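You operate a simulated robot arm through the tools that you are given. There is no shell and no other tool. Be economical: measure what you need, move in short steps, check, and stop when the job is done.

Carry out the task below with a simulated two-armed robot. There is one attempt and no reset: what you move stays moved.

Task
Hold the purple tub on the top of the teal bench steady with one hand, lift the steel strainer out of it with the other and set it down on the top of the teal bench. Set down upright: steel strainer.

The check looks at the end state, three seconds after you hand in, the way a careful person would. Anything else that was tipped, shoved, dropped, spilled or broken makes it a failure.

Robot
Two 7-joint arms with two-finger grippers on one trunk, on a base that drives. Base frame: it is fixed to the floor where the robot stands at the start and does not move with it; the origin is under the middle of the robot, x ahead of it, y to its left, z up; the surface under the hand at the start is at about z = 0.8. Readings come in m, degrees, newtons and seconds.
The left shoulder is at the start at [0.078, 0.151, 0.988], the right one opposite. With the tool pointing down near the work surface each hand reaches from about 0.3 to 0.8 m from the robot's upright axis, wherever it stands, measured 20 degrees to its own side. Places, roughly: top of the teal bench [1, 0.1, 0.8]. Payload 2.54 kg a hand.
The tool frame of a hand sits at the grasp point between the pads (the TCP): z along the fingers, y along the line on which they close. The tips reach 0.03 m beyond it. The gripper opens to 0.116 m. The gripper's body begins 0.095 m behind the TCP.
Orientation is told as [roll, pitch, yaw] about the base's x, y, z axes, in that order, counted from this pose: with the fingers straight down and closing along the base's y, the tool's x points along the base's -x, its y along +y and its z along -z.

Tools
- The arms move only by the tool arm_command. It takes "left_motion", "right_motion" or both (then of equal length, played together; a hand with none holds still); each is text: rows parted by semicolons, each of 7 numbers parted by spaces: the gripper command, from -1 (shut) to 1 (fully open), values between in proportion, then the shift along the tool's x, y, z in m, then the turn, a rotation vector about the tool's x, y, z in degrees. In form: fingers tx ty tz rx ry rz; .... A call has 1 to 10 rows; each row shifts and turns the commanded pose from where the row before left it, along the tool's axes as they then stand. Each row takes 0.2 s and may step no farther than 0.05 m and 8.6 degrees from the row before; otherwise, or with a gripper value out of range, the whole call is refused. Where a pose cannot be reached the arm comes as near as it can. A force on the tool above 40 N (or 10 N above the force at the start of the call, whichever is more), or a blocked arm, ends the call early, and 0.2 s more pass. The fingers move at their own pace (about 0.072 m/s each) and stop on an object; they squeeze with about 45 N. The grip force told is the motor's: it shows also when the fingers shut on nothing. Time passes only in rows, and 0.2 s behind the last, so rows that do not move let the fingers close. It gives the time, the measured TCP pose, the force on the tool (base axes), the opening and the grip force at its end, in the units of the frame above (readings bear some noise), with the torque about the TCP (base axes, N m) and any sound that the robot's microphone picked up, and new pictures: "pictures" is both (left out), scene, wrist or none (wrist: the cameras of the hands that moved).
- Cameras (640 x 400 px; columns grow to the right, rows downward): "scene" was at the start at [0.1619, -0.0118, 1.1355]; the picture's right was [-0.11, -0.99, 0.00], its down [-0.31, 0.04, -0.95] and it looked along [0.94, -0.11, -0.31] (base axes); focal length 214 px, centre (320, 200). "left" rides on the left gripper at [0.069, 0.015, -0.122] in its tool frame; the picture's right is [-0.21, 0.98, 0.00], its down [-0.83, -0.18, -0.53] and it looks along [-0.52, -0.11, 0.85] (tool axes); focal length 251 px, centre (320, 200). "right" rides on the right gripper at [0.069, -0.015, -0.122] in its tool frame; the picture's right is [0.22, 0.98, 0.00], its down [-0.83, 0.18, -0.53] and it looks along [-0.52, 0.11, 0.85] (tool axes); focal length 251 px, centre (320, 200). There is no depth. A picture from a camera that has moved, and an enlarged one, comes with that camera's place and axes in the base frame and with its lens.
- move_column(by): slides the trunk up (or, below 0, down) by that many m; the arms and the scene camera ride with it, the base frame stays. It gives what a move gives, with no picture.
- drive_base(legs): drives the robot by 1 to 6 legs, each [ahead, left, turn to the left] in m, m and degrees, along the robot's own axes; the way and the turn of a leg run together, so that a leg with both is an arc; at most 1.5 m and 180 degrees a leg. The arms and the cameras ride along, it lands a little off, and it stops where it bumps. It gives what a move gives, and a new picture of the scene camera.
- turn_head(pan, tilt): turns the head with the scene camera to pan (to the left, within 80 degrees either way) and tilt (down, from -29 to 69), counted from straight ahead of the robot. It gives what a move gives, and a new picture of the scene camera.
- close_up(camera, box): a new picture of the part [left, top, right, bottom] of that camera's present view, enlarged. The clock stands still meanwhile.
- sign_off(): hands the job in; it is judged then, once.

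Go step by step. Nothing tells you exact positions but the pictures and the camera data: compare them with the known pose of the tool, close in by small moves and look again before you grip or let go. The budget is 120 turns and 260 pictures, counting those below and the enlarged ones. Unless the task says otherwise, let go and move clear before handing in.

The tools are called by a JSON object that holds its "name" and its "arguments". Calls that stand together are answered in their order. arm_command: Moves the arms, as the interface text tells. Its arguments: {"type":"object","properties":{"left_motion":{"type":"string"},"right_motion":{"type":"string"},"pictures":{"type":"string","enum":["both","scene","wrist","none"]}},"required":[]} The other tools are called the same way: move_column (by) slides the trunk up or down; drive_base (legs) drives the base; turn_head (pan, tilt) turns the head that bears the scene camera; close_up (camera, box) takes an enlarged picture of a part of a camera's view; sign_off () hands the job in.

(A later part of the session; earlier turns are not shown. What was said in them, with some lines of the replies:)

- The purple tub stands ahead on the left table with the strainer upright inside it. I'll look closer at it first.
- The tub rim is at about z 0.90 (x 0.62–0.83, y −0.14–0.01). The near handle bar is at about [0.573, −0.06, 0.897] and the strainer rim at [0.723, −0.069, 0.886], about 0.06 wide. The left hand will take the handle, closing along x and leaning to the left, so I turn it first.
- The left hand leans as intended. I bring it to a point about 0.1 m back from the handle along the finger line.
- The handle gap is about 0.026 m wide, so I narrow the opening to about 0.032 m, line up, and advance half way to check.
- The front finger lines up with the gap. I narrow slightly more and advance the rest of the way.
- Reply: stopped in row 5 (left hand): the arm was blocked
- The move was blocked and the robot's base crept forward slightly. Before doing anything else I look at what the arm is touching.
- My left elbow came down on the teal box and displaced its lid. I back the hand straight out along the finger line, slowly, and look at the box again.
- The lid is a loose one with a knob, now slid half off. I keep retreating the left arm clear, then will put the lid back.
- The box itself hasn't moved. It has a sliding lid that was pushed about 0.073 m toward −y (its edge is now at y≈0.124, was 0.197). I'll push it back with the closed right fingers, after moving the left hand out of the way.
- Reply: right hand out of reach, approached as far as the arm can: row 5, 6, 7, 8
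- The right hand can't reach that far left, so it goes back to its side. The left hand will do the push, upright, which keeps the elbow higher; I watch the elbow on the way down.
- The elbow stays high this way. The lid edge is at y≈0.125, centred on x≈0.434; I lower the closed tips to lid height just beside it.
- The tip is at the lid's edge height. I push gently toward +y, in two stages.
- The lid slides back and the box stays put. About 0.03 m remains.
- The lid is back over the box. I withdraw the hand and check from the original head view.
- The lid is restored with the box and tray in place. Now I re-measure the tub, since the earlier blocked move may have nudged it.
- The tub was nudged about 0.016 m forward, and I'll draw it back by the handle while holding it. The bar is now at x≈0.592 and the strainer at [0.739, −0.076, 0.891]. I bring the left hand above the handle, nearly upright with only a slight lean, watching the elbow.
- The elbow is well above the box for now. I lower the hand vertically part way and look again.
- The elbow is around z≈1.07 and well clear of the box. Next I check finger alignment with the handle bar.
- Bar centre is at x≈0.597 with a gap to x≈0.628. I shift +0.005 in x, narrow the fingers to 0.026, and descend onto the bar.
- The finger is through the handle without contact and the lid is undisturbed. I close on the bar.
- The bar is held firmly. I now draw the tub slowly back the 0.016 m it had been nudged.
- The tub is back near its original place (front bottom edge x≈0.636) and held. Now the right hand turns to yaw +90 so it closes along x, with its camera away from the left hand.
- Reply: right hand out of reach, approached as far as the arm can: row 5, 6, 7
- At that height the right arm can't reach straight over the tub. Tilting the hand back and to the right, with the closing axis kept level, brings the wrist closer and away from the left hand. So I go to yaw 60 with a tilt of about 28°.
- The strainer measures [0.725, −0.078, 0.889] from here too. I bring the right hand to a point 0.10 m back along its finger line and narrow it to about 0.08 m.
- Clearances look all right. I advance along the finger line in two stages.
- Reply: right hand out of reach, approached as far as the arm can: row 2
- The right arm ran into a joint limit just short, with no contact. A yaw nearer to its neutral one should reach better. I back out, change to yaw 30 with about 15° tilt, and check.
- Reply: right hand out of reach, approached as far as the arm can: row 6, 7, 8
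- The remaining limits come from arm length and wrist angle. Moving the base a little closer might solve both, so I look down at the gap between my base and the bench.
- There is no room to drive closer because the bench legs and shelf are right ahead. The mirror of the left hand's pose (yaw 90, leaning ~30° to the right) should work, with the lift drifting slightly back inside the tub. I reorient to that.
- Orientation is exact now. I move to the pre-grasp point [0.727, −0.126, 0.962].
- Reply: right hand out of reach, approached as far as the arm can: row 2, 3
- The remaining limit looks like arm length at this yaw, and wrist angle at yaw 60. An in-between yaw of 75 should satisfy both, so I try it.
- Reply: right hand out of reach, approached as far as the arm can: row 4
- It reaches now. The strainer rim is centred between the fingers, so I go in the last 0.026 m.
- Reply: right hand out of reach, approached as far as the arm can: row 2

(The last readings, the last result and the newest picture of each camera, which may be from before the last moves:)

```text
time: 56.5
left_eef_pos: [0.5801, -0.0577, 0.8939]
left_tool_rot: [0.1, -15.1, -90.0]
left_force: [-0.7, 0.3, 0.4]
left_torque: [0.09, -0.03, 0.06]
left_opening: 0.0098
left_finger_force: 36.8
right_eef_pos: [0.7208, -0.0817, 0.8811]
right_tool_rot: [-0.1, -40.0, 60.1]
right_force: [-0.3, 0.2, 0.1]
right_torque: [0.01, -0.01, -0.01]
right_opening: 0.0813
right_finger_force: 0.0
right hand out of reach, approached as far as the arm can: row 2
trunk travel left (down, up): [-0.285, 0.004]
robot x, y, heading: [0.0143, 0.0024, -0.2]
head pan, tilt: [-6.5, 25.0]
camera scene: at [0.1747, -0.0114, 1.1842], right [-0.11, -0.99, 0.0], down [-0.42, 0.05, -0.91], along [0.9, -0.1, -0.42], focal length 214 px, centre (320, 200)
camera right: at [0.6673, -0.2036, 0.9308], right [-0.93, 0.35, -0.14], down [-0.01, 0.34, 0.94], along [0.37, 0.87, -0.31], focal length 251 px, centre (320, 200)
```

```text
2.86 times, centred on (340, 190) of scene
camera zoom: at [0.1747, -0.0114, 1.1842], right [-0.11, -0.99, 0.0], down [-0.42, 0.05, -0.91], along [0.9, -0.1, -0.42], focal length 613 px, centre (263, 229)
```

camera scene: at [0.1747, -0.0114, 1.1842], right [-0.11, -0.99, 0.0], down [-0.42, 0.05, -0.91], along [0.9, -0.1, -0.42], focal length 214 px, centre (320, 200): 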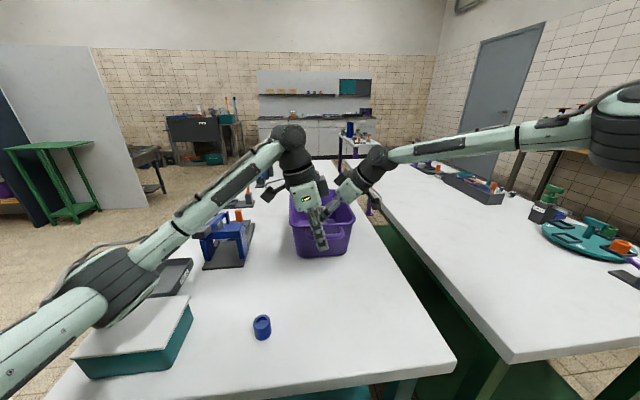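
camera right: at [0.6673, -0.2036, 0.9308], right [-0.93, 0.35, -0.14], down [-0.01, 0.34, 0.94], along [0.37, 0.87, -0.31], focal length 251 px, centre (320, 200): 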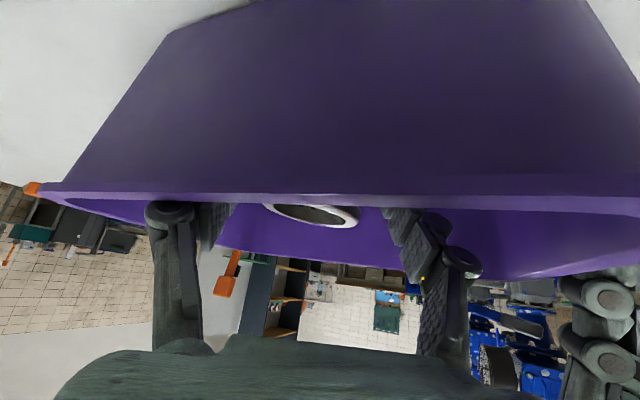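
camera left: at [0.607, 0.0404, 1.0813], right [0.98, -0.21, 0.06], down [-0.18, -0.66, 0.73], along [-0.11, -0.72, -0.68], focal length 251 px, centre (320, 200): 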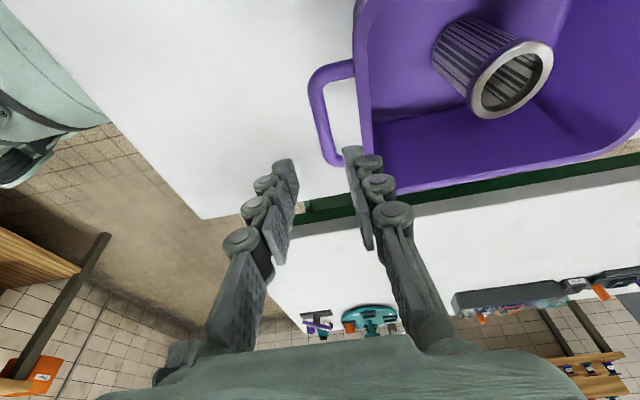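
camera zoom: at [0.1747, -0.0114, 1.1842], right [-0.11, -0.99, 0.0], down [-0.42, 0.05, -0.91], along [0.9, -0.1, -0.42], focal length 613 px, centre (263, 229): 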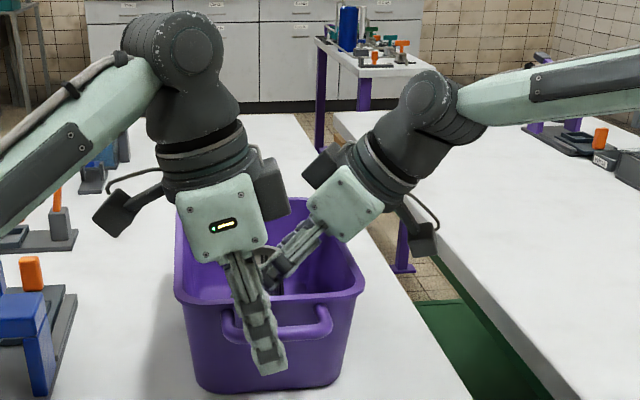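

The fingers straddle the strainer within a few mm. I raise by 0.008 so the rim sits mid-pad, and close.

{"name": "arm_command", "arguments": {"right_motion": "0.4 -0.0051 0 -0.0061 0 0 0;0.4 0 0 0 0 0 0;0 0 0 0 0 0 0;-0.4 0 0 0 0 0 0;-1 0 0 0 0 0 0;-1 0 0 0 0 0 0;-1 0 0 0 0 0 0", "pictures": "wrist"}}

{"name": "close_up", "arguments": {"camera": "right", "box": [190, 150, 450, 310]}}

```text
time: 58.1
left_eef_pos: [0.5798, -0.0577, 0.8941]
left_tool_rot: [0.0, -15.2, -90.0]
left_force: [1.2, -0.7, -0.6]
left_torque: [0.04, 0.02, 0.0]
left_opening: 0.0102
left_finger_force: 36.7
right_eef_pos: [0.7197, -0.0825, 0.8886]
right_tool_rot: [0.0, -39.9, 60.0]
right_force: [0.2, -0.2, 2.5]
right_torque: [0.02, 0.06, 0.02]
right_opening: 0.0507
right_finger_force: 44.7
trunk travel left (down, up): [-0.285, 0.004]
robot x, y, heading: [0.0114, 0.0003, -0.1]
head pan, tilt: [-6.5, 25.0]
camera right: at [0.6672, -0.2039, 0.9392], right [-0.93, 0.35, -0.14], down [-0.01, 0.34, 0.94], along [0.37, 0.87, -0.31], focal length 251 px, centre (320, 200)
```

right: 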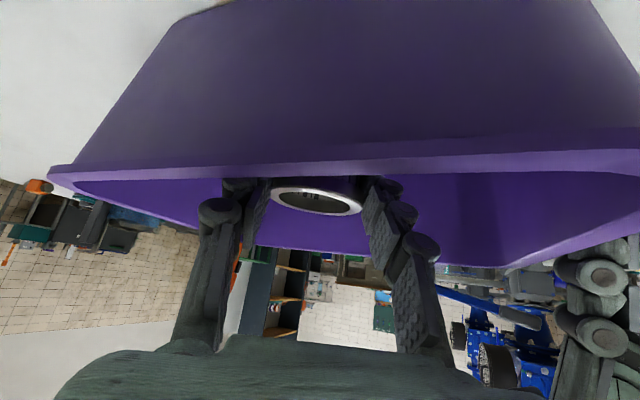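

```text
2.46 times, centred on (320, 230) of right
camera zoom: at [0.6672, -0.2039, 0.9392], right [-0.93, 0.35, -0.14], down [-0.01, 0.34, 0.94], along [0.37, 0.87, -0.31], focal length 619 px, centre (320, 126)
```

zoom: 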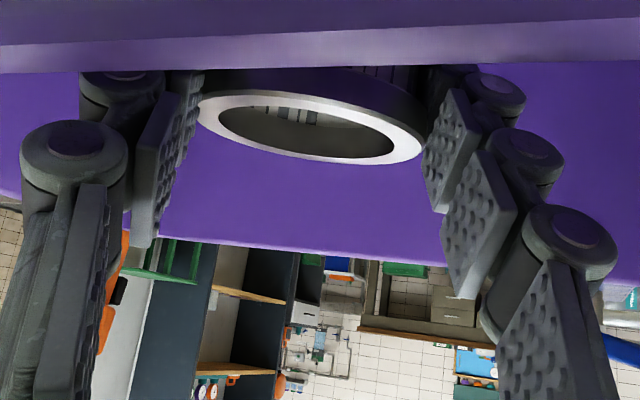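

Gripped at 0.051 m with 45 N. I test with a small 0.02 m lift straight up.

{"name": "arm_command", "arguments": {"right_motion": "-1 -0.0064 0 -0.0077 0 0 0;-1 -0.0064 0 -0.0077 0 0 0;-1 0 0 0 0 0 0", "pictures": "both"}}

{"name": "close_up", "arguments": {"camera": "right", "box": [190, 150, 450, 310]}}

{"name": "close_up", "arguments": {"camera": "scene", "box": [260, 120, 420, 260]}}

```text
time: 58.9
left_eef_pos: [0.5794, -0.0594, 0.894]
left_tool_rot: [0.1, -15.1, -90.0]
left_force: [-0.2, -0.2, -0.5]
left_torque: [0.14, -0.03, -0.01]
left_opening: 0.0103
left_finger_force: 36.6
right_eef_pos: [0.7211, -0.0828, 0.9091]
right_tool_rot: [0.1, -39.9, 59.9]
right_force: [0.2, -0.2, -1.0]
right_torque: [-0.02, -0.04, -0.02]
right_opening: 0.0509
right_finger_force: 44.2
trunk travel left (down, up): [-0.285, 0.004]
robot x, y, heading: [0.0145, 0.0002, -0.0]
head pan, tilt: [-6.5, 25.0]
camera scene: at [0.1748, -0.0114, 1.1842], right [-0.11, -0.99, 0.0], down [-0.42, 0.05, -0.91], along [0.9, -0.1, -0.42], focal length 214 px, centre (320, 200)
camera right: at [0.6673, -0.2037, 0.9588], right [-0.93, 0.35, -0.14], down [-0.01, 0.34, 0.94], along [0.37, 0.87, -0.31], focal length 251 px, centre (320, 200)
```

scene: 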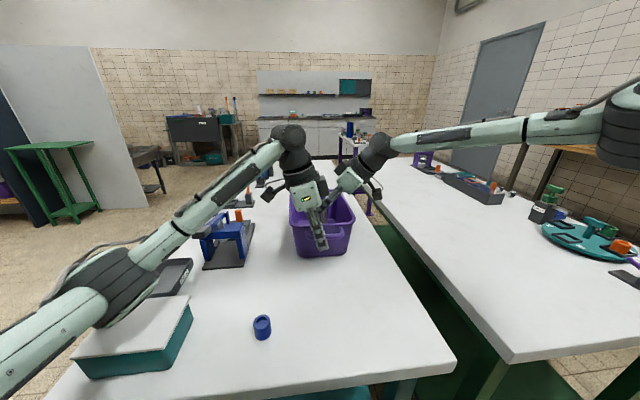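
right: 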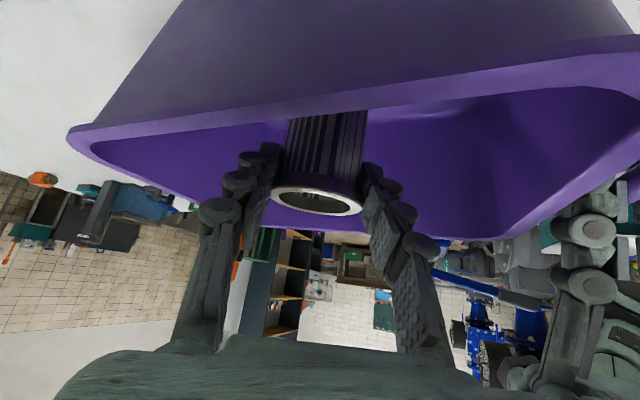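

```text
2.46 times, centred on (320, 230) of right
camera zoom: at [0.6673, -0.2037, 0.9588], right [-0.93, 0.35, -0.14], down [-0.01, 0.34, 0.94], along [0.37, 0.87, -0.31], focal length 619 px, centre (320, 126)
```

zoom: 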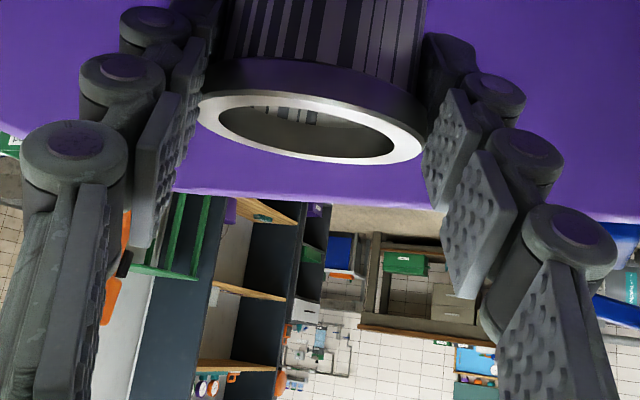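

```text
2.86 times, centred on (340, 190) of scene
camera zoom: at [0.1748, -0.0114, 1.1842], right [-0.11, -0.99, 0.0], down [-0.42, 0.05, -0.91], along [0.9, -0.1, -0.42], focal length 613 px, centre (263, 229)
```

zoom: 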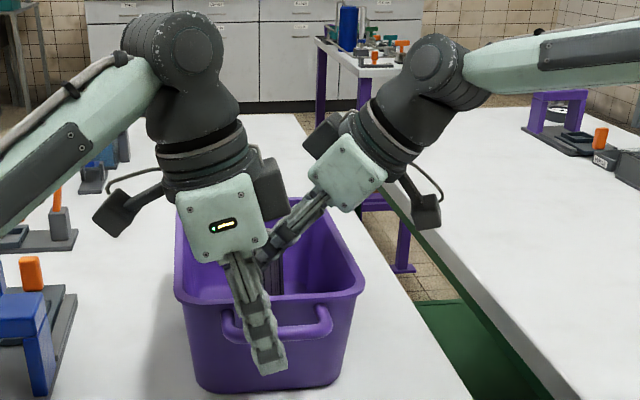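

The strainer comes up cleanly and upright. I continue the lift about 0.11 m, drifting slightly away from the left hand.

{"name": "arm_command", "arguments": {"right_motion": "-1 -0.0122 -0.0015 -0.0185 0 0 0;-1 -0.0122 -0.0015 -0.0185 0 0 0;-1 -0.0122 -0.0015 -0.0185 0 0 0;-1 0 0 0 0 0 0", "pictures": "both"}}

```text
time: 59.9
left_eef_pos: [0.5807, -0.0575, 0.894]
left_tool_rot: [0.1, -15.1, -89.9]
left_force: [-1.2, -0.3, -0.5]
left_torque: [0.09, 0.0, 0.01]
left_opening: 0.0101
left_finger_force: 36.6
right_eef_pos: [0.7208, -0.0938, 0.975]
right_tool_rot: [0.0, -40.1, 60.0]
right_force: [-0.1, 0.4, -2.2]
right_torque: [-0.02, 0.0, -0.02]
right_opening: 0.0509
right_finger_force: 44.8
trunk travel left (down, up): [-0.285, 0.004]
robot x, y, heading: [0.0119, 0.0014, -0.1]
head pan, tilt: [-6.5, 25.0]
camera scene: at [0.1748, -0.0113, 1.1842], right [-0.11, -0.99, 0.0], down [-0.42, 0.05, -0.91], along [0.9, -0.1, -0.42], focal length 214 px, centre (320, 200)
camera right: at [0.6684, -0.2144, 1.0252], right [-0.93, 0.35, -0.14], down [-0.01, 0.34, 0.94], along [0.37, 0.87, -0.31], focal length 251 px, centre (320, 200)
```

scene: 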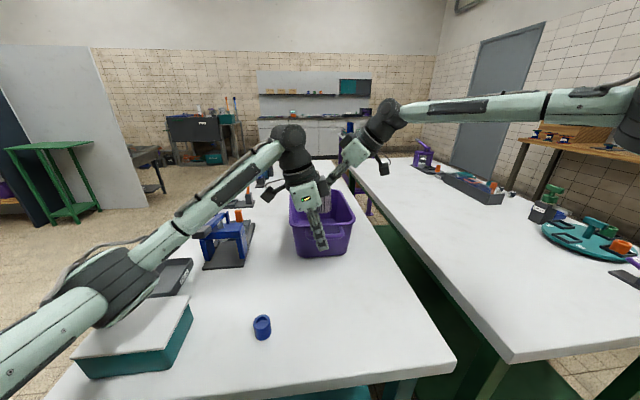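
right: 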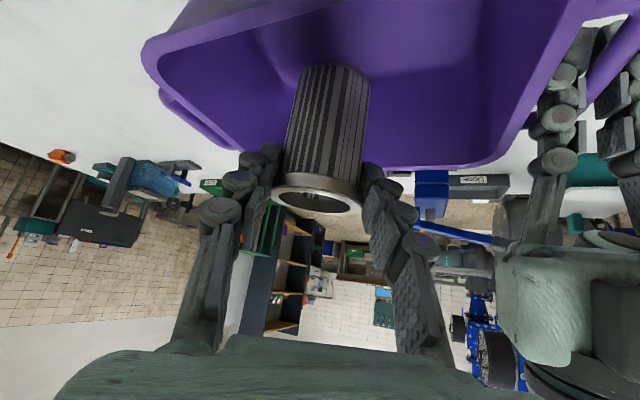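

{"name": "arm_command", "arguments": {"right_motion": "-1 -0.0122 -0.0015 -0.0185 0 0 0;-1 -0.0122 -0.0015 -0.0185 0 0 0;-1 -0.0122 -0.0015 -0.0185 0 0 0;-1 0 0 0 0 0 0", "pictures": "both"}}

{"name": "close_up", "arguments": {"camera": "scene", "box": [260, 100, 420, 260]}}

```text
time: 60.9
left_eef_pos: [0.5799, -0.0591, 0.894]
left_tool_rot: [0.1, -15.2, -90.0]
left_force: [-0.5, 0.8, 0.5]
left_torque: [0.12, 0.02, 0.03]
left_opening: 0.0098
left_finger_force: 36.9
right_eef_pos: [0.7198, -0.1012, 1.0421]
right_tool_rot: [0.1, -39.9, 59.9]
right_force: [0.0, 0.7, -1.6]
right_torque: [-0.01, 0.01, 0.02]
right_opening: 0.0508
right_finger_force: 45.2
trunk travel left (down, up): [-0.285, 0.004]
robot x, y, heading: [0.014, 0.0038, -0.3]
head pan, tilt: [-6.5, 25.0]
camera scene: at [0.1748, -0.0113, 1.1842], right [-0.11, -0.99, 0.0], down [-0.42, 0.05, -0.91], along [0.9, -0.1, -0.42], focal length 214 px, centre (320, 200)
camera right: at [0.6677, -0.2221, 1.0922], right [-0.93, 0.35, -0.14], down [-0.01, 0.34, 0.94], along [0.37, 0.87, -0.31], focal length 251 px, centre (320, 200)
```

scene: 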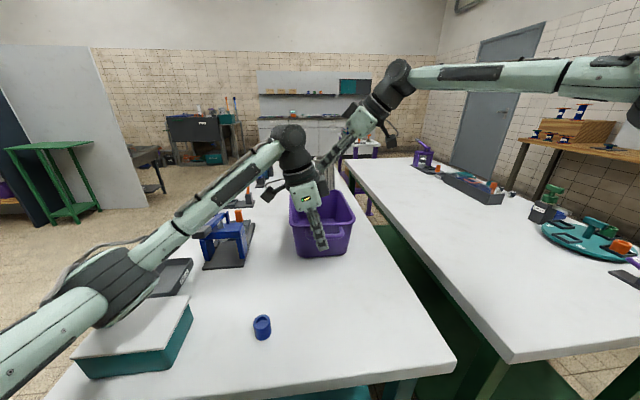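
right: 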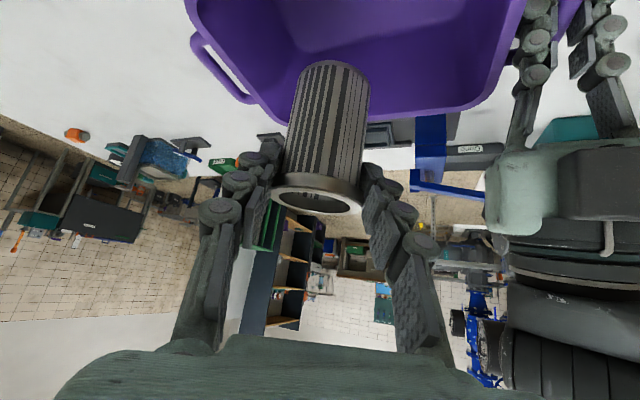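

```text
2.50 times, centred on (340, 180) of scene
camera zoom: at [0.1748, -0.0113, 1.1842], right [-0.11, -0.99, 0.0], down [-0.42, 0.05, -0.91], along [0.9, -0.1, -0.42], focal length 536 px, centre (270, 250)
```

zoom: 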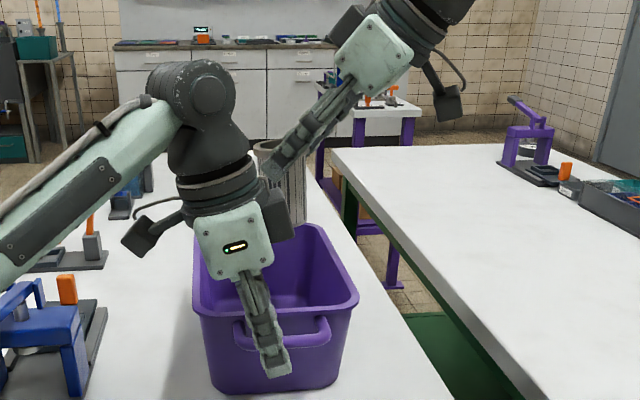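

The strainer is clear of the tub. I carry it right, then back toward me over the open bench area at about [0.48, −0.16].

{"name": "arm_command", "arguments": {"right_motion": "-1 0.0243 -0.0183 -0.0204 0 0 0;-1 0.0243 -0.0183 -0.0204 0 0 0;-1 0.0243 -0.0183 -0.0204 0 0 0;-1 0.01564 0.03536 -0.0131 0 0 0;-1 0.01564 0.03536 -0.0131 0 0 0;-1 0.01564 0.03536 -0.0131 0 0 0;-1 0.01564 0.03536 -0.0131 0 0 0;-1 0.01564 0.03536 -0.0131 0 0 0;-1 0.01564 0.03536 -0.0131 0 0 0;-1 0 0 0 0 0 0", "pictures": "both"}}

```text
time: 63.1
left_eef_pos: [0.5799, -0.0583, 0.8935]
left_tool_rot: [0.1, -15.1, -89.9]
left_force: [0.3, 0.3, 0.3]
left_torque: [0.05, 0.06, 0.0]
left_opening: 0.0101
left_finger_force: 36.1
right_eef_pos: [0.474, -0.2082, 1.0432]
right_tool_rot: [0.0, -39.9, 59.9]
right_force: [0.6, 0.1, -0.3]
right_torque: [-0.03, 0.01, -0.03]
right_opening: 0.0509
right_finger_force: 44.4
trunk travel left (down, up): [-0.285, 0.004]
robot x, y, heading: [0.0151, 0.0037, -0.4]
head pan, tilt: [-6.5, 25.0]
camera scene: at [0.1749, -0.0113, 1.1842], right [-0.11, -0.99, 0.0], down [-0.42, 0.05, -0.91], along [0.9, -0.1, -0.42], focal length 214 px, centre (320, 200)
camera right: at [0.4223, -0.3301, 1.0928], right [-0.93, 0.35, -0.14], down [-0.01, 0.34, 0.94], along [0.37, 0.87, -0.31], focal length 251 px, centre (320, 200)
```

scene: 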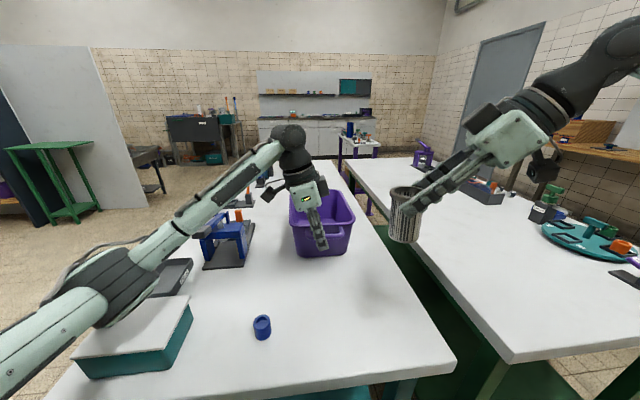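
right: 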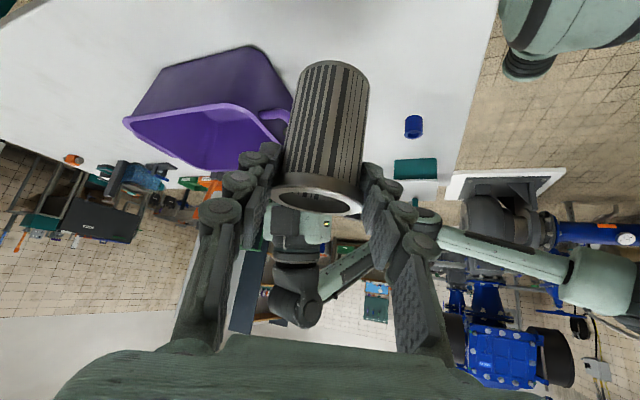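

{"name": "arm_command", "arguments": {"right_motion": "-1 0.0098 0.0065 0.0291 0 0 0;-1 0.0098 0.0065 0.0291 0 0 0;-1 0.0098 0.0065 0.0291 0 0 0;-1 0.0098 0.0065 0.0291 0 0 0;-1 0.0078 0.0065 0.0261 0 0 0;-1 0 0 0 0 0 0", "pictures": "scene"}}

{"name": "close_up", "arguments": {"camera": "scene", "box": [320, 180, 480, 320]}}

```text
time: 64.5
left_eef_pos: [0.5805, -0.06, 0.8935]
left_tool_rot: [0.1, -15.1, -89.9]
left_force: [-0.2, 1.0, 0.4]
left_torque: [0.08, 0.02, 0.03]
left_opening: 0.0101
left_finger_force: 36.7
right_eef_pos: [0.4741, -0.146, 0.902]
right_tool_rot: [0.1, -39.9, 59.9]
right_force: [0.3, -0.2, -0.9]
right_torque: [-0.03, -0.02, -0.01]
right_opening: 0.0506
right_finger_force: 45.2
trunk travel left (down, up): [-0.285, 0.004]
robot x, y, heading: [0.0137, -0.0002, -0.3]
head pan, tilt: [-6.5, 25.0]
camera scene: at [0.1748, -0.0114, 1.1842], right [-0.11, -0.99, 0.0], down [-0.42, 0.05, -0.91], along [0.9, -0.1, -0.42], focal length 214 px, centre (320, 200)
```

scene: 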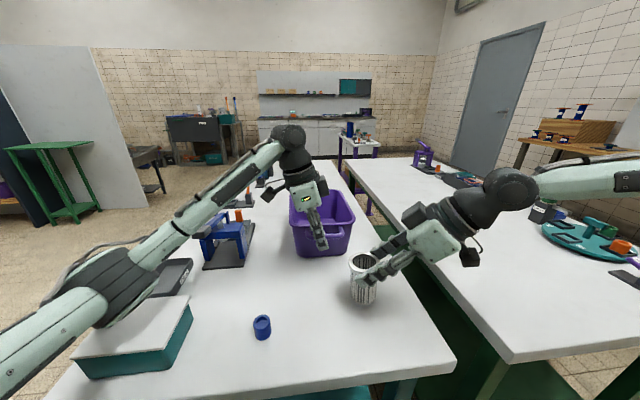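

```text
2.86 times, centred on (400, 250) of scene
camera zoom: at [0.1748, -0.0114, 1.1842], right [-0.11, -0.99, 0.0], down [-0.42, 0.05, -0.91], along [0.9, -0.1, -0.42], focal length 613 px, centre (91, 57)
```

zoom: 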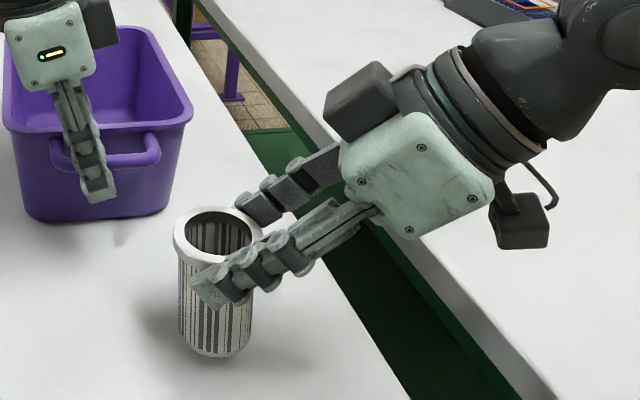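

Just above the bench and upright. I lower in small steps until contact shows.

{"name": "arm_command", "arguments": {"right_motion": "-1 0.0032 0 0.0038 0 0 0;-1 0.0032 0 0.0038 0 0 0;-1 0.0019 0 0.0023 0 0 0;-1 0 0 0 0 0 0", "pictures": "none"}}

{"name": "close_up", "arguments": {"camera": "scene", "box": [340, 230, 420, 310]}}

```text
time: 65.5
left_eef_pos: [0.5791, -0.0579, 0.8936]
left_tool_rot: [0.1, -15.0, -89.9]
left_force: [0.5, -1.0, 0.3]
left_torque: [0.07, -0.01, -0.01]
left_opening: 0.0101
left_finger_force: 36.0
right_eef_pos: [0.4747, -0.1454, 0.8898]
right_tool_rot: [0.0, -40.0, 60.0]
right_force: [-0.5, 0.2, -0.6]
right_torque: [-0.01, 0.0, 0.05]
right_opening: 0.0508
right_finger_force: 44.9
trunk travel left (down, up): [-0.285, 0.004]
robot x, y, heading: [0.0164, -0.0011, -0.2]
head pan, tilt: [-6.5, 25.0]
```

```text
5.00 times, centred on (380, 270) of scene
camera zoom: at [0.1749, -0.0114, 1.1842], right [-0.11, -0.99, 0.0], down [-0.42, 0.05, -0.91], along [0.9, -0.1, -0.42], focal length 1072 px, centre (20, -150)
```

zoom: 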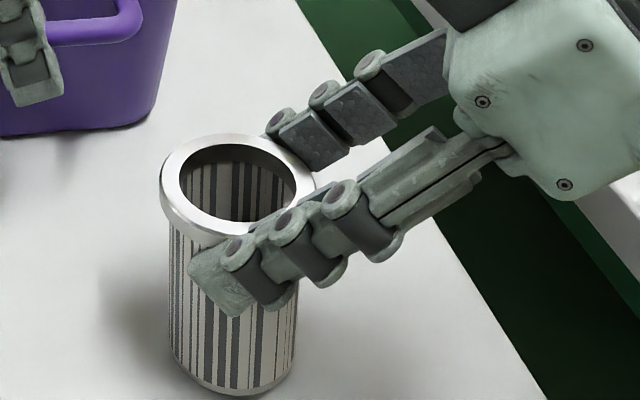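

{"name": "arm_command", "arguments": {"right_motion": "-1 0.0013 0 0.0015 0 0 0;-1 0.0013 0 0.0015 0 0 0;-1 0 0 0 0 0 0", "pictures": "none"}}

{"name": "close_up", "arguments": {"camera": "scene", "box": [330, 250, 430, 330]}}

```text
time: 66.3
left_eef_pos: [0.5804, -0.0591, 0.894]
left_tool_rot: [0.1, -15.0, -89.9]
left_force: [0.6, 0.1, -0.2]
left_torque: [0.11, -0.01, 0.05]
left_opening: 0.0099
left_finger_force: 36.4
right_eef_pos: [0.4724, -0.1452, 0.8854]
right_tool_rot: [0.1, -39.9, 59.9]
right_force: [-0.6, -0.7, -1.8]
right_torque: [-0.07, 0.02, 0.02]
right_opening: 0.0508
right_finger_force: 45.1
trunk travel left (down, up): [-0.285, 0.004]
robot x, y, heading: [0.0132, -0.0002, 0.1]
head pan, tilt: [-6.5, 25.0]
```

```text
5.00 times, centred on (380, 290) of scene
camera zoom: at [0.1749, -0.0114, 1.1842], right [-0.11, -0.99, 0.0], down [-0.42, 0.05, -0.91], along [0.9, -0.1, -0.42], focal length 1072 px, centre (20, -250)
```

zoom: 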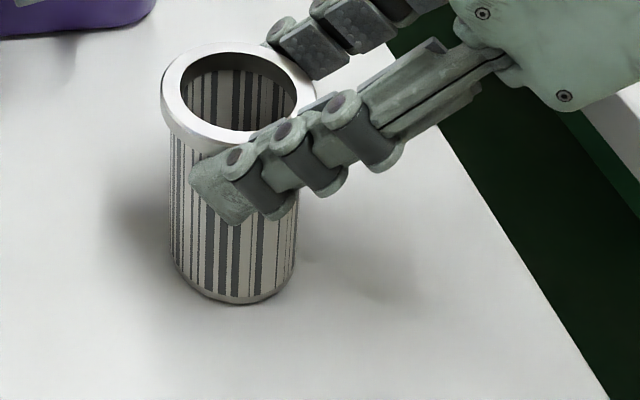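

{"name": "arm_command", "arguments": {"right_motion": "-1 0.0013 0 0.0015 0 0 0;-1 0.0013 0 0.0015 0 0 0;-1 0 0 0 0 0 0", "pictures": "none"}}

{"name": "close_up", "arguments": {"camera": "scene", "box": [330, 250, 430, 330]}}

```text
time: 67.1
left_eef_pos: [0.58, -0.0592, 0.8963]
left_tool_rot: [0.3, -15.1, -90.0]
left_force: [0.9, 0.5, -0.1]
left_torque: [0.18, 0.05, -0.08]
left_opening: 0.0101
left_finger_force: 36.5
right_eef_pos: [0.4739, -0.1458, 0.8841]
right_tool_rot: [-0.1, -40.1, 60.2]
right_force: [-2.9, -2.5, 11.2]
right_torque: [-0.05, 0.18, 0.02]
right_opening: 0.0509
right_finger_force: 45.0
trunk travel left (down, up): [-0.285, 0.004]
robot x, y, heading: [0.0168, 0.0013, 0.2]
head pan, tilt: [-6.5, 25.0]
```

```text
5.00 times, centred on (380, 290) of scene
camera zoom: at [0.1738, -0.0113, 1.1845], right [-0.11, -0.99, 0.0], down [-0.42, 0.05, -0.91], along [0.9, -0.1, -0.42], focal length 1072 px, centre (20, -250)
```

zoom: 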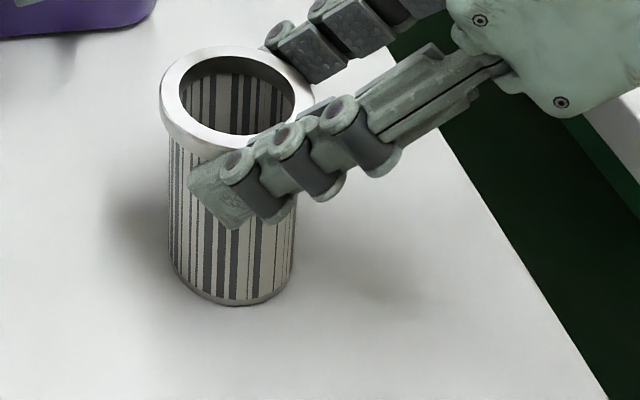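

Firm contact with the bench. I relieve the press slightly and open the fingers.

{"name": "arm_command", "arguments": {"right_motion": "-1 -0.001 0 -0.0012 0 0 0;-0.1 0 0 0 0 0 0;0 0 0 0 0 0 0;0.2 0 0 0 0 0 0;0.4 0 0 0 0 0 0;0.4 0 0 0 0 0 0", "pictures": "none"}}

{"name": "close_up", "arguments": {"camera": "scene", "box": [330, 230, 430, 310]}}

{"name": "close_up", "arguments": {"camera": "right", "box": [160, 60, 480, 260]}}

```text
time: 68.5
left_eef_pos: [0.5804, -0.0577, 0.8941]
left_tool_rot: [0.1, -15.1, -90.0]
left_force: [0.1, -0.5, 0.1]
left_torque: [0.01, 0.03, 0.0]
left_opening: 0.0101
left_finger_force: 36.3
right_eef_pos: [0.4735, -0.1459, 0.8818]
right_tool_rot: [0.0, -39.9, 60.0]
right_force: [-0.3, -0.2, 0.1]
right_torque: [0.01, 0.0, 0.01]
right_opening: 0.081
right_finger_force: 0.1
trunk travel left (down, up): [-0.285, 0.004]
robot x, y, heading: [0.0131, 0.0027, -0.0]
head pan, tilt: [-6.5, 25.0]
```

```text
5.00 times, centred on (380, 270) of scene
camera zoom: at [0.1748, -0.0114, 1.1842], right [-0.11, -0.99, 0.0], down [-0.42, 0.05, -0.91], along [0.9, -0.1, -0.42], focal length 1072 px, centre (20, -150)
```

zoom: 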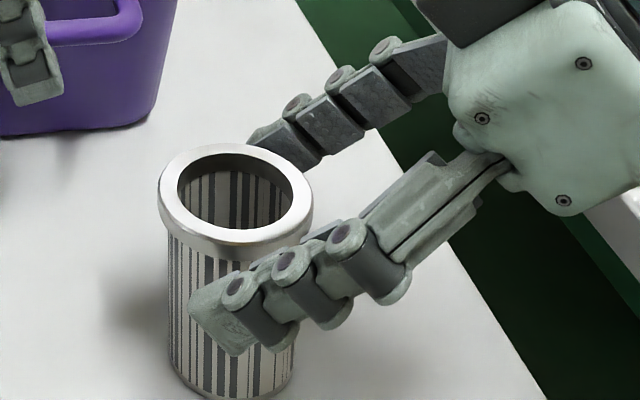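

```text
2.00 times, centred on (320, 160) of right
camera zoom: at [0.4219, -0.2676, 0.9332], right [-0.93, 0.35, -0.14], down [-0.01, 0.34, 0.94], along [0.37, 0.87, -0.31], focal length 503 px, centre (320, 280)
```

zoom: 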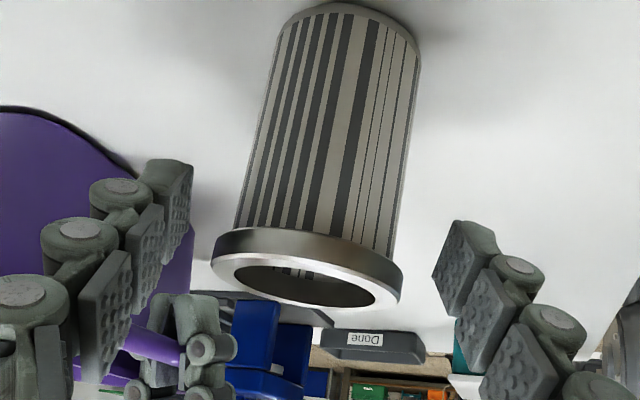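

The strainer stands free and upright. I withdraw the right hand along its finger line, then open the left just enough to leave the handle.

{"name": "arm_command", "arguments": {"right_motion": "0.4 0 0 -0.02 0 0 0;0.4 0 0 -0.035 0 0 0;0.4 0 0 -0.04 0 0 0;0.4 0 0 -0.04 0 0 0;0.4 0 0 -0.03 0 0 0;0.4 0 0 0 0 0 0", "left_motion": "-1 0 0 0 0 0 0;-1 0 0 0 0 0 0;-1 0 0 0 0 0 0;-0.55 0 0 0 0 0 0;-0.55 0 0 0 0 0 0;-0.55 0 0 0 0 0 0", "pictures": "scene"}}

{"name": "close_up", "arguments": {"camera": "left", "box": [240, 50, 440, 200]}}

```text
time: 69.9
left_eef_pos: [0.5794, -0.0576, 0.8939]
left_tool_rot: [0.0, -15.1, -89.9]
left_force: [-0.6, -1.2, -1.2]
left_torque: [0.05, 0.0, 0.03]
left_opening: 0.0262
left_finger_force: 0.0
right_eef_pos: [0.422, -0.2365, 1.0123]
right_tool_rot: [0.1, -39.9, 60.0]
right_force: [-0.4, 0.8, 0.2]
right_torque: [-0.01, 0.04, 0.0]
right_opening: 0.0811
right_finger_force: 0.0
trunk travel left (down, up): [-0.285, 0.004]
robot x, y, heading: [0.0099, -0.0015, -0.0]
head pan, tilt: [-6.5, 25.0]
camera scene: at [0.1746, -0.0113, 1.1842], right [-0.11, -0.99, 0.0], down [-0.42, 0.05, -0.91], along [0.9, -0.1, -0.42], focal length 214 px, centre (320, 200)
```

scene: 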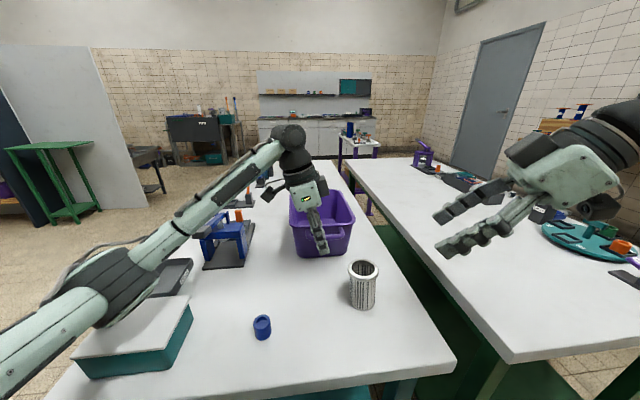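

```text
2.67 times, centred on (340, 125) of left
camera zoom: at [0.5951, 0.0403, 0.9943], right [0.98, -0.21, 0.06], down [-0.18, -0.66, 0.73], along [-0.11, -0.72, -0.68], focal length 670 px, centre (267, 400)
```

zoom: 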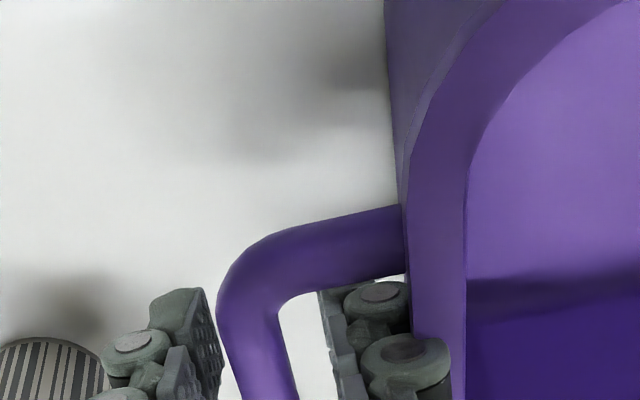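

The handle is free inside the open fingers. I lift the left hand straight up, then take it back to the left, watching that the elbow rises off the box area.

{"name": "arm_command", "arguments": {"left_motion": "-0.55 -0.0026 -0.001 -0.0097 0 0 0;-0.55 -0.0052 0 -0.0193 0 0 0;-0.55 -0.0052 0 -0.0193 0 0 0;-0.55 -0.0078 0 -0.029 0 0 0;-0.55 -0.0104 0 -0.0386 0 0 0;-0.55 -0.0104 0 -0.0386 0 0 0;-0.55 0 0 0 0 0 0", "pictures": "scene"}}

```text
time: 71.5
left_eef_pos: [0.5801, -0.0577, 1.0545]
left_tool_rot: [0.1, -15.2, -89.9]
left_force: [0.7, 0.2, 0.3]
left_torque: [-0.01, 0.01, -0.01]
left_opening: 0.0261
left_finger_force: 0.1
right_eef_pos: [0.4224, -0.237, 1.0123]
right_tool_rot: [-0.1, -40.0, 60.0]
right_force: [1.2, 0.3, -0.5]
right_torque: [0.01, -0.02, -0.01]
right_opening: 0.0811
right_finger_force: 0.0
trunk travel left (down, up): [-0.285, 0.004]
robot x, y, heading: [0.0107, 0.0021, -0.2]
head pan, tilt: [-6.5, 25.0]
camera scene: at [0.1747, -0.0113, 1.1842], right [-0.11, -0.99, 0.0], down [-0.42, 0.05, -0.91], along [0.9, -0.1, -0.42], focal length 214 px, centre (320, 200)
```

scene: 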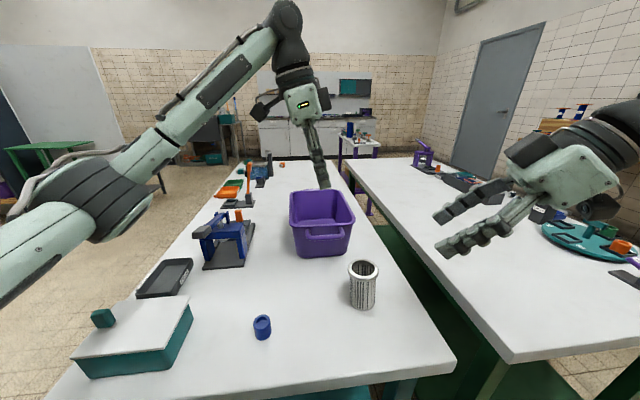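

{"name": "arm_command", "arguments": {"left_motion": "-0.55 0.03 -0.02 -0.02 0 0 0;-0.55 0.03 -0.02 -0.02 0 0 0;-0.55 0.03 -0.02 -0.02 0 0 0;-0.55 0.03 -0.02 -0.02 0 0 0;-0.55 0 0 0 0 0 0", "right_motion": "0.4 0.01 0 -0.03 0 0 0;0.4 0.01 0 -0.03 0 0 0;0.4 0 0 0 0 0 0;0.4 0 0 0 0 0 0;0.4 0 0 0 0 0 0", "pictures": "scene"}}

{"name": "close_up", "arguments": {"camera": "scene", "box": [50, 240, 290, 400]}}

{"name": "close_up", "arguments": {"camera": "scene", "box": [270, 170, 430, 330]}}

```text
time: 72.7
left_eef_pos: [0.4977, 0.0792, 1.0986]
left_tool_rot: [0.2, -15.1, -90.0]
left_force: [-1.1, -0.1, 0.6]
left_torque: [0.03, 0.02, 0.02]
left_opening: 0.026
left_finger_force: 0.1
right_eef_pos: [0.3956, -0.2852, 1.0408]
right_tool_rot: [0.0, -39.8, 60.1]
right_force: [-0.3, 0.3, -1.0]
right_torque: [0.05, 0.0, 0.0]
right_opening: 0.0811
right_finger_force: 0.0
trunk travel left (down, up): [-0.285, 0.004]
robot x, y, heading: [0.0125, 0.0006, -0.5]
head pan, tilt: [-6.5, 25.0]
camera scene: at [0.1747, -0.0116, 1.1842], right [-0.11, -0.99, 0.0], down [-0.42, 0.05, -0.91], along [0.9, -0.1, -0.42], focal length 214 px, centre (320, 200)
```

scene: 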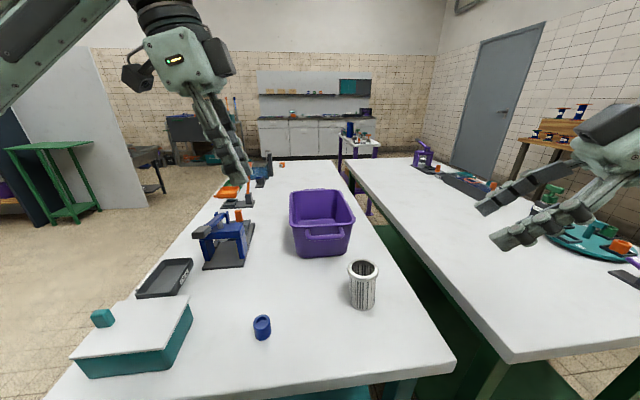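

```text
2.50 times, centred on (170, 320) of scene
camera zoom: at [0.1747, -0.0116, 1.1842], right [-0.11, -0.99, 0.0], down [-0.42, 0.05, -0.91], along [0.9, -0.1, -0.42], focal length 536 px, centre (695, -100)
```

zoom: 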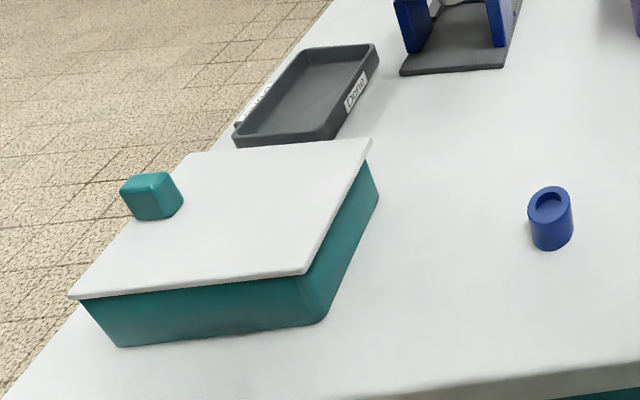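

```text
2.50 times, centred on (350, 250) of scene
camera zoom: at [0.1747, -0.0116, 1.1842], right [-0.11, -0.99, 0.0], down [-0.42, 0.05, -0.91], along [0.9, -0.1, -0.42], focal length 536 px, centre (245, 75)
```

zoom: 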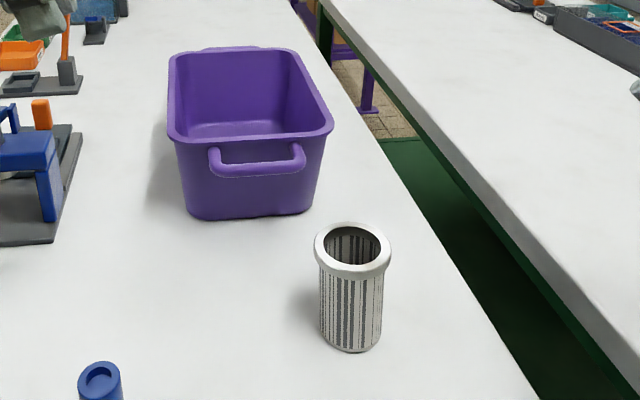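

The strainer stands upright on the bench, the tub is back near its original place, the box is closed and both hands are clear, so I hand in now.

{"name": "sign_off", "arguments": {}}

```text
The job is handed in.
```

The strainer is out of the tub and standing upright on the teal bench, and both hands have let go and moved clear.

There were two side effects. My left elbow pushed the teal box's sliding lid about 7 cm open; I slid it shut again, to within about 5 mm of where it was. The same blocked move pushed the tub about 1.6 cm forward, and I drew it back by its handle to within about 1 cm of its original spot.
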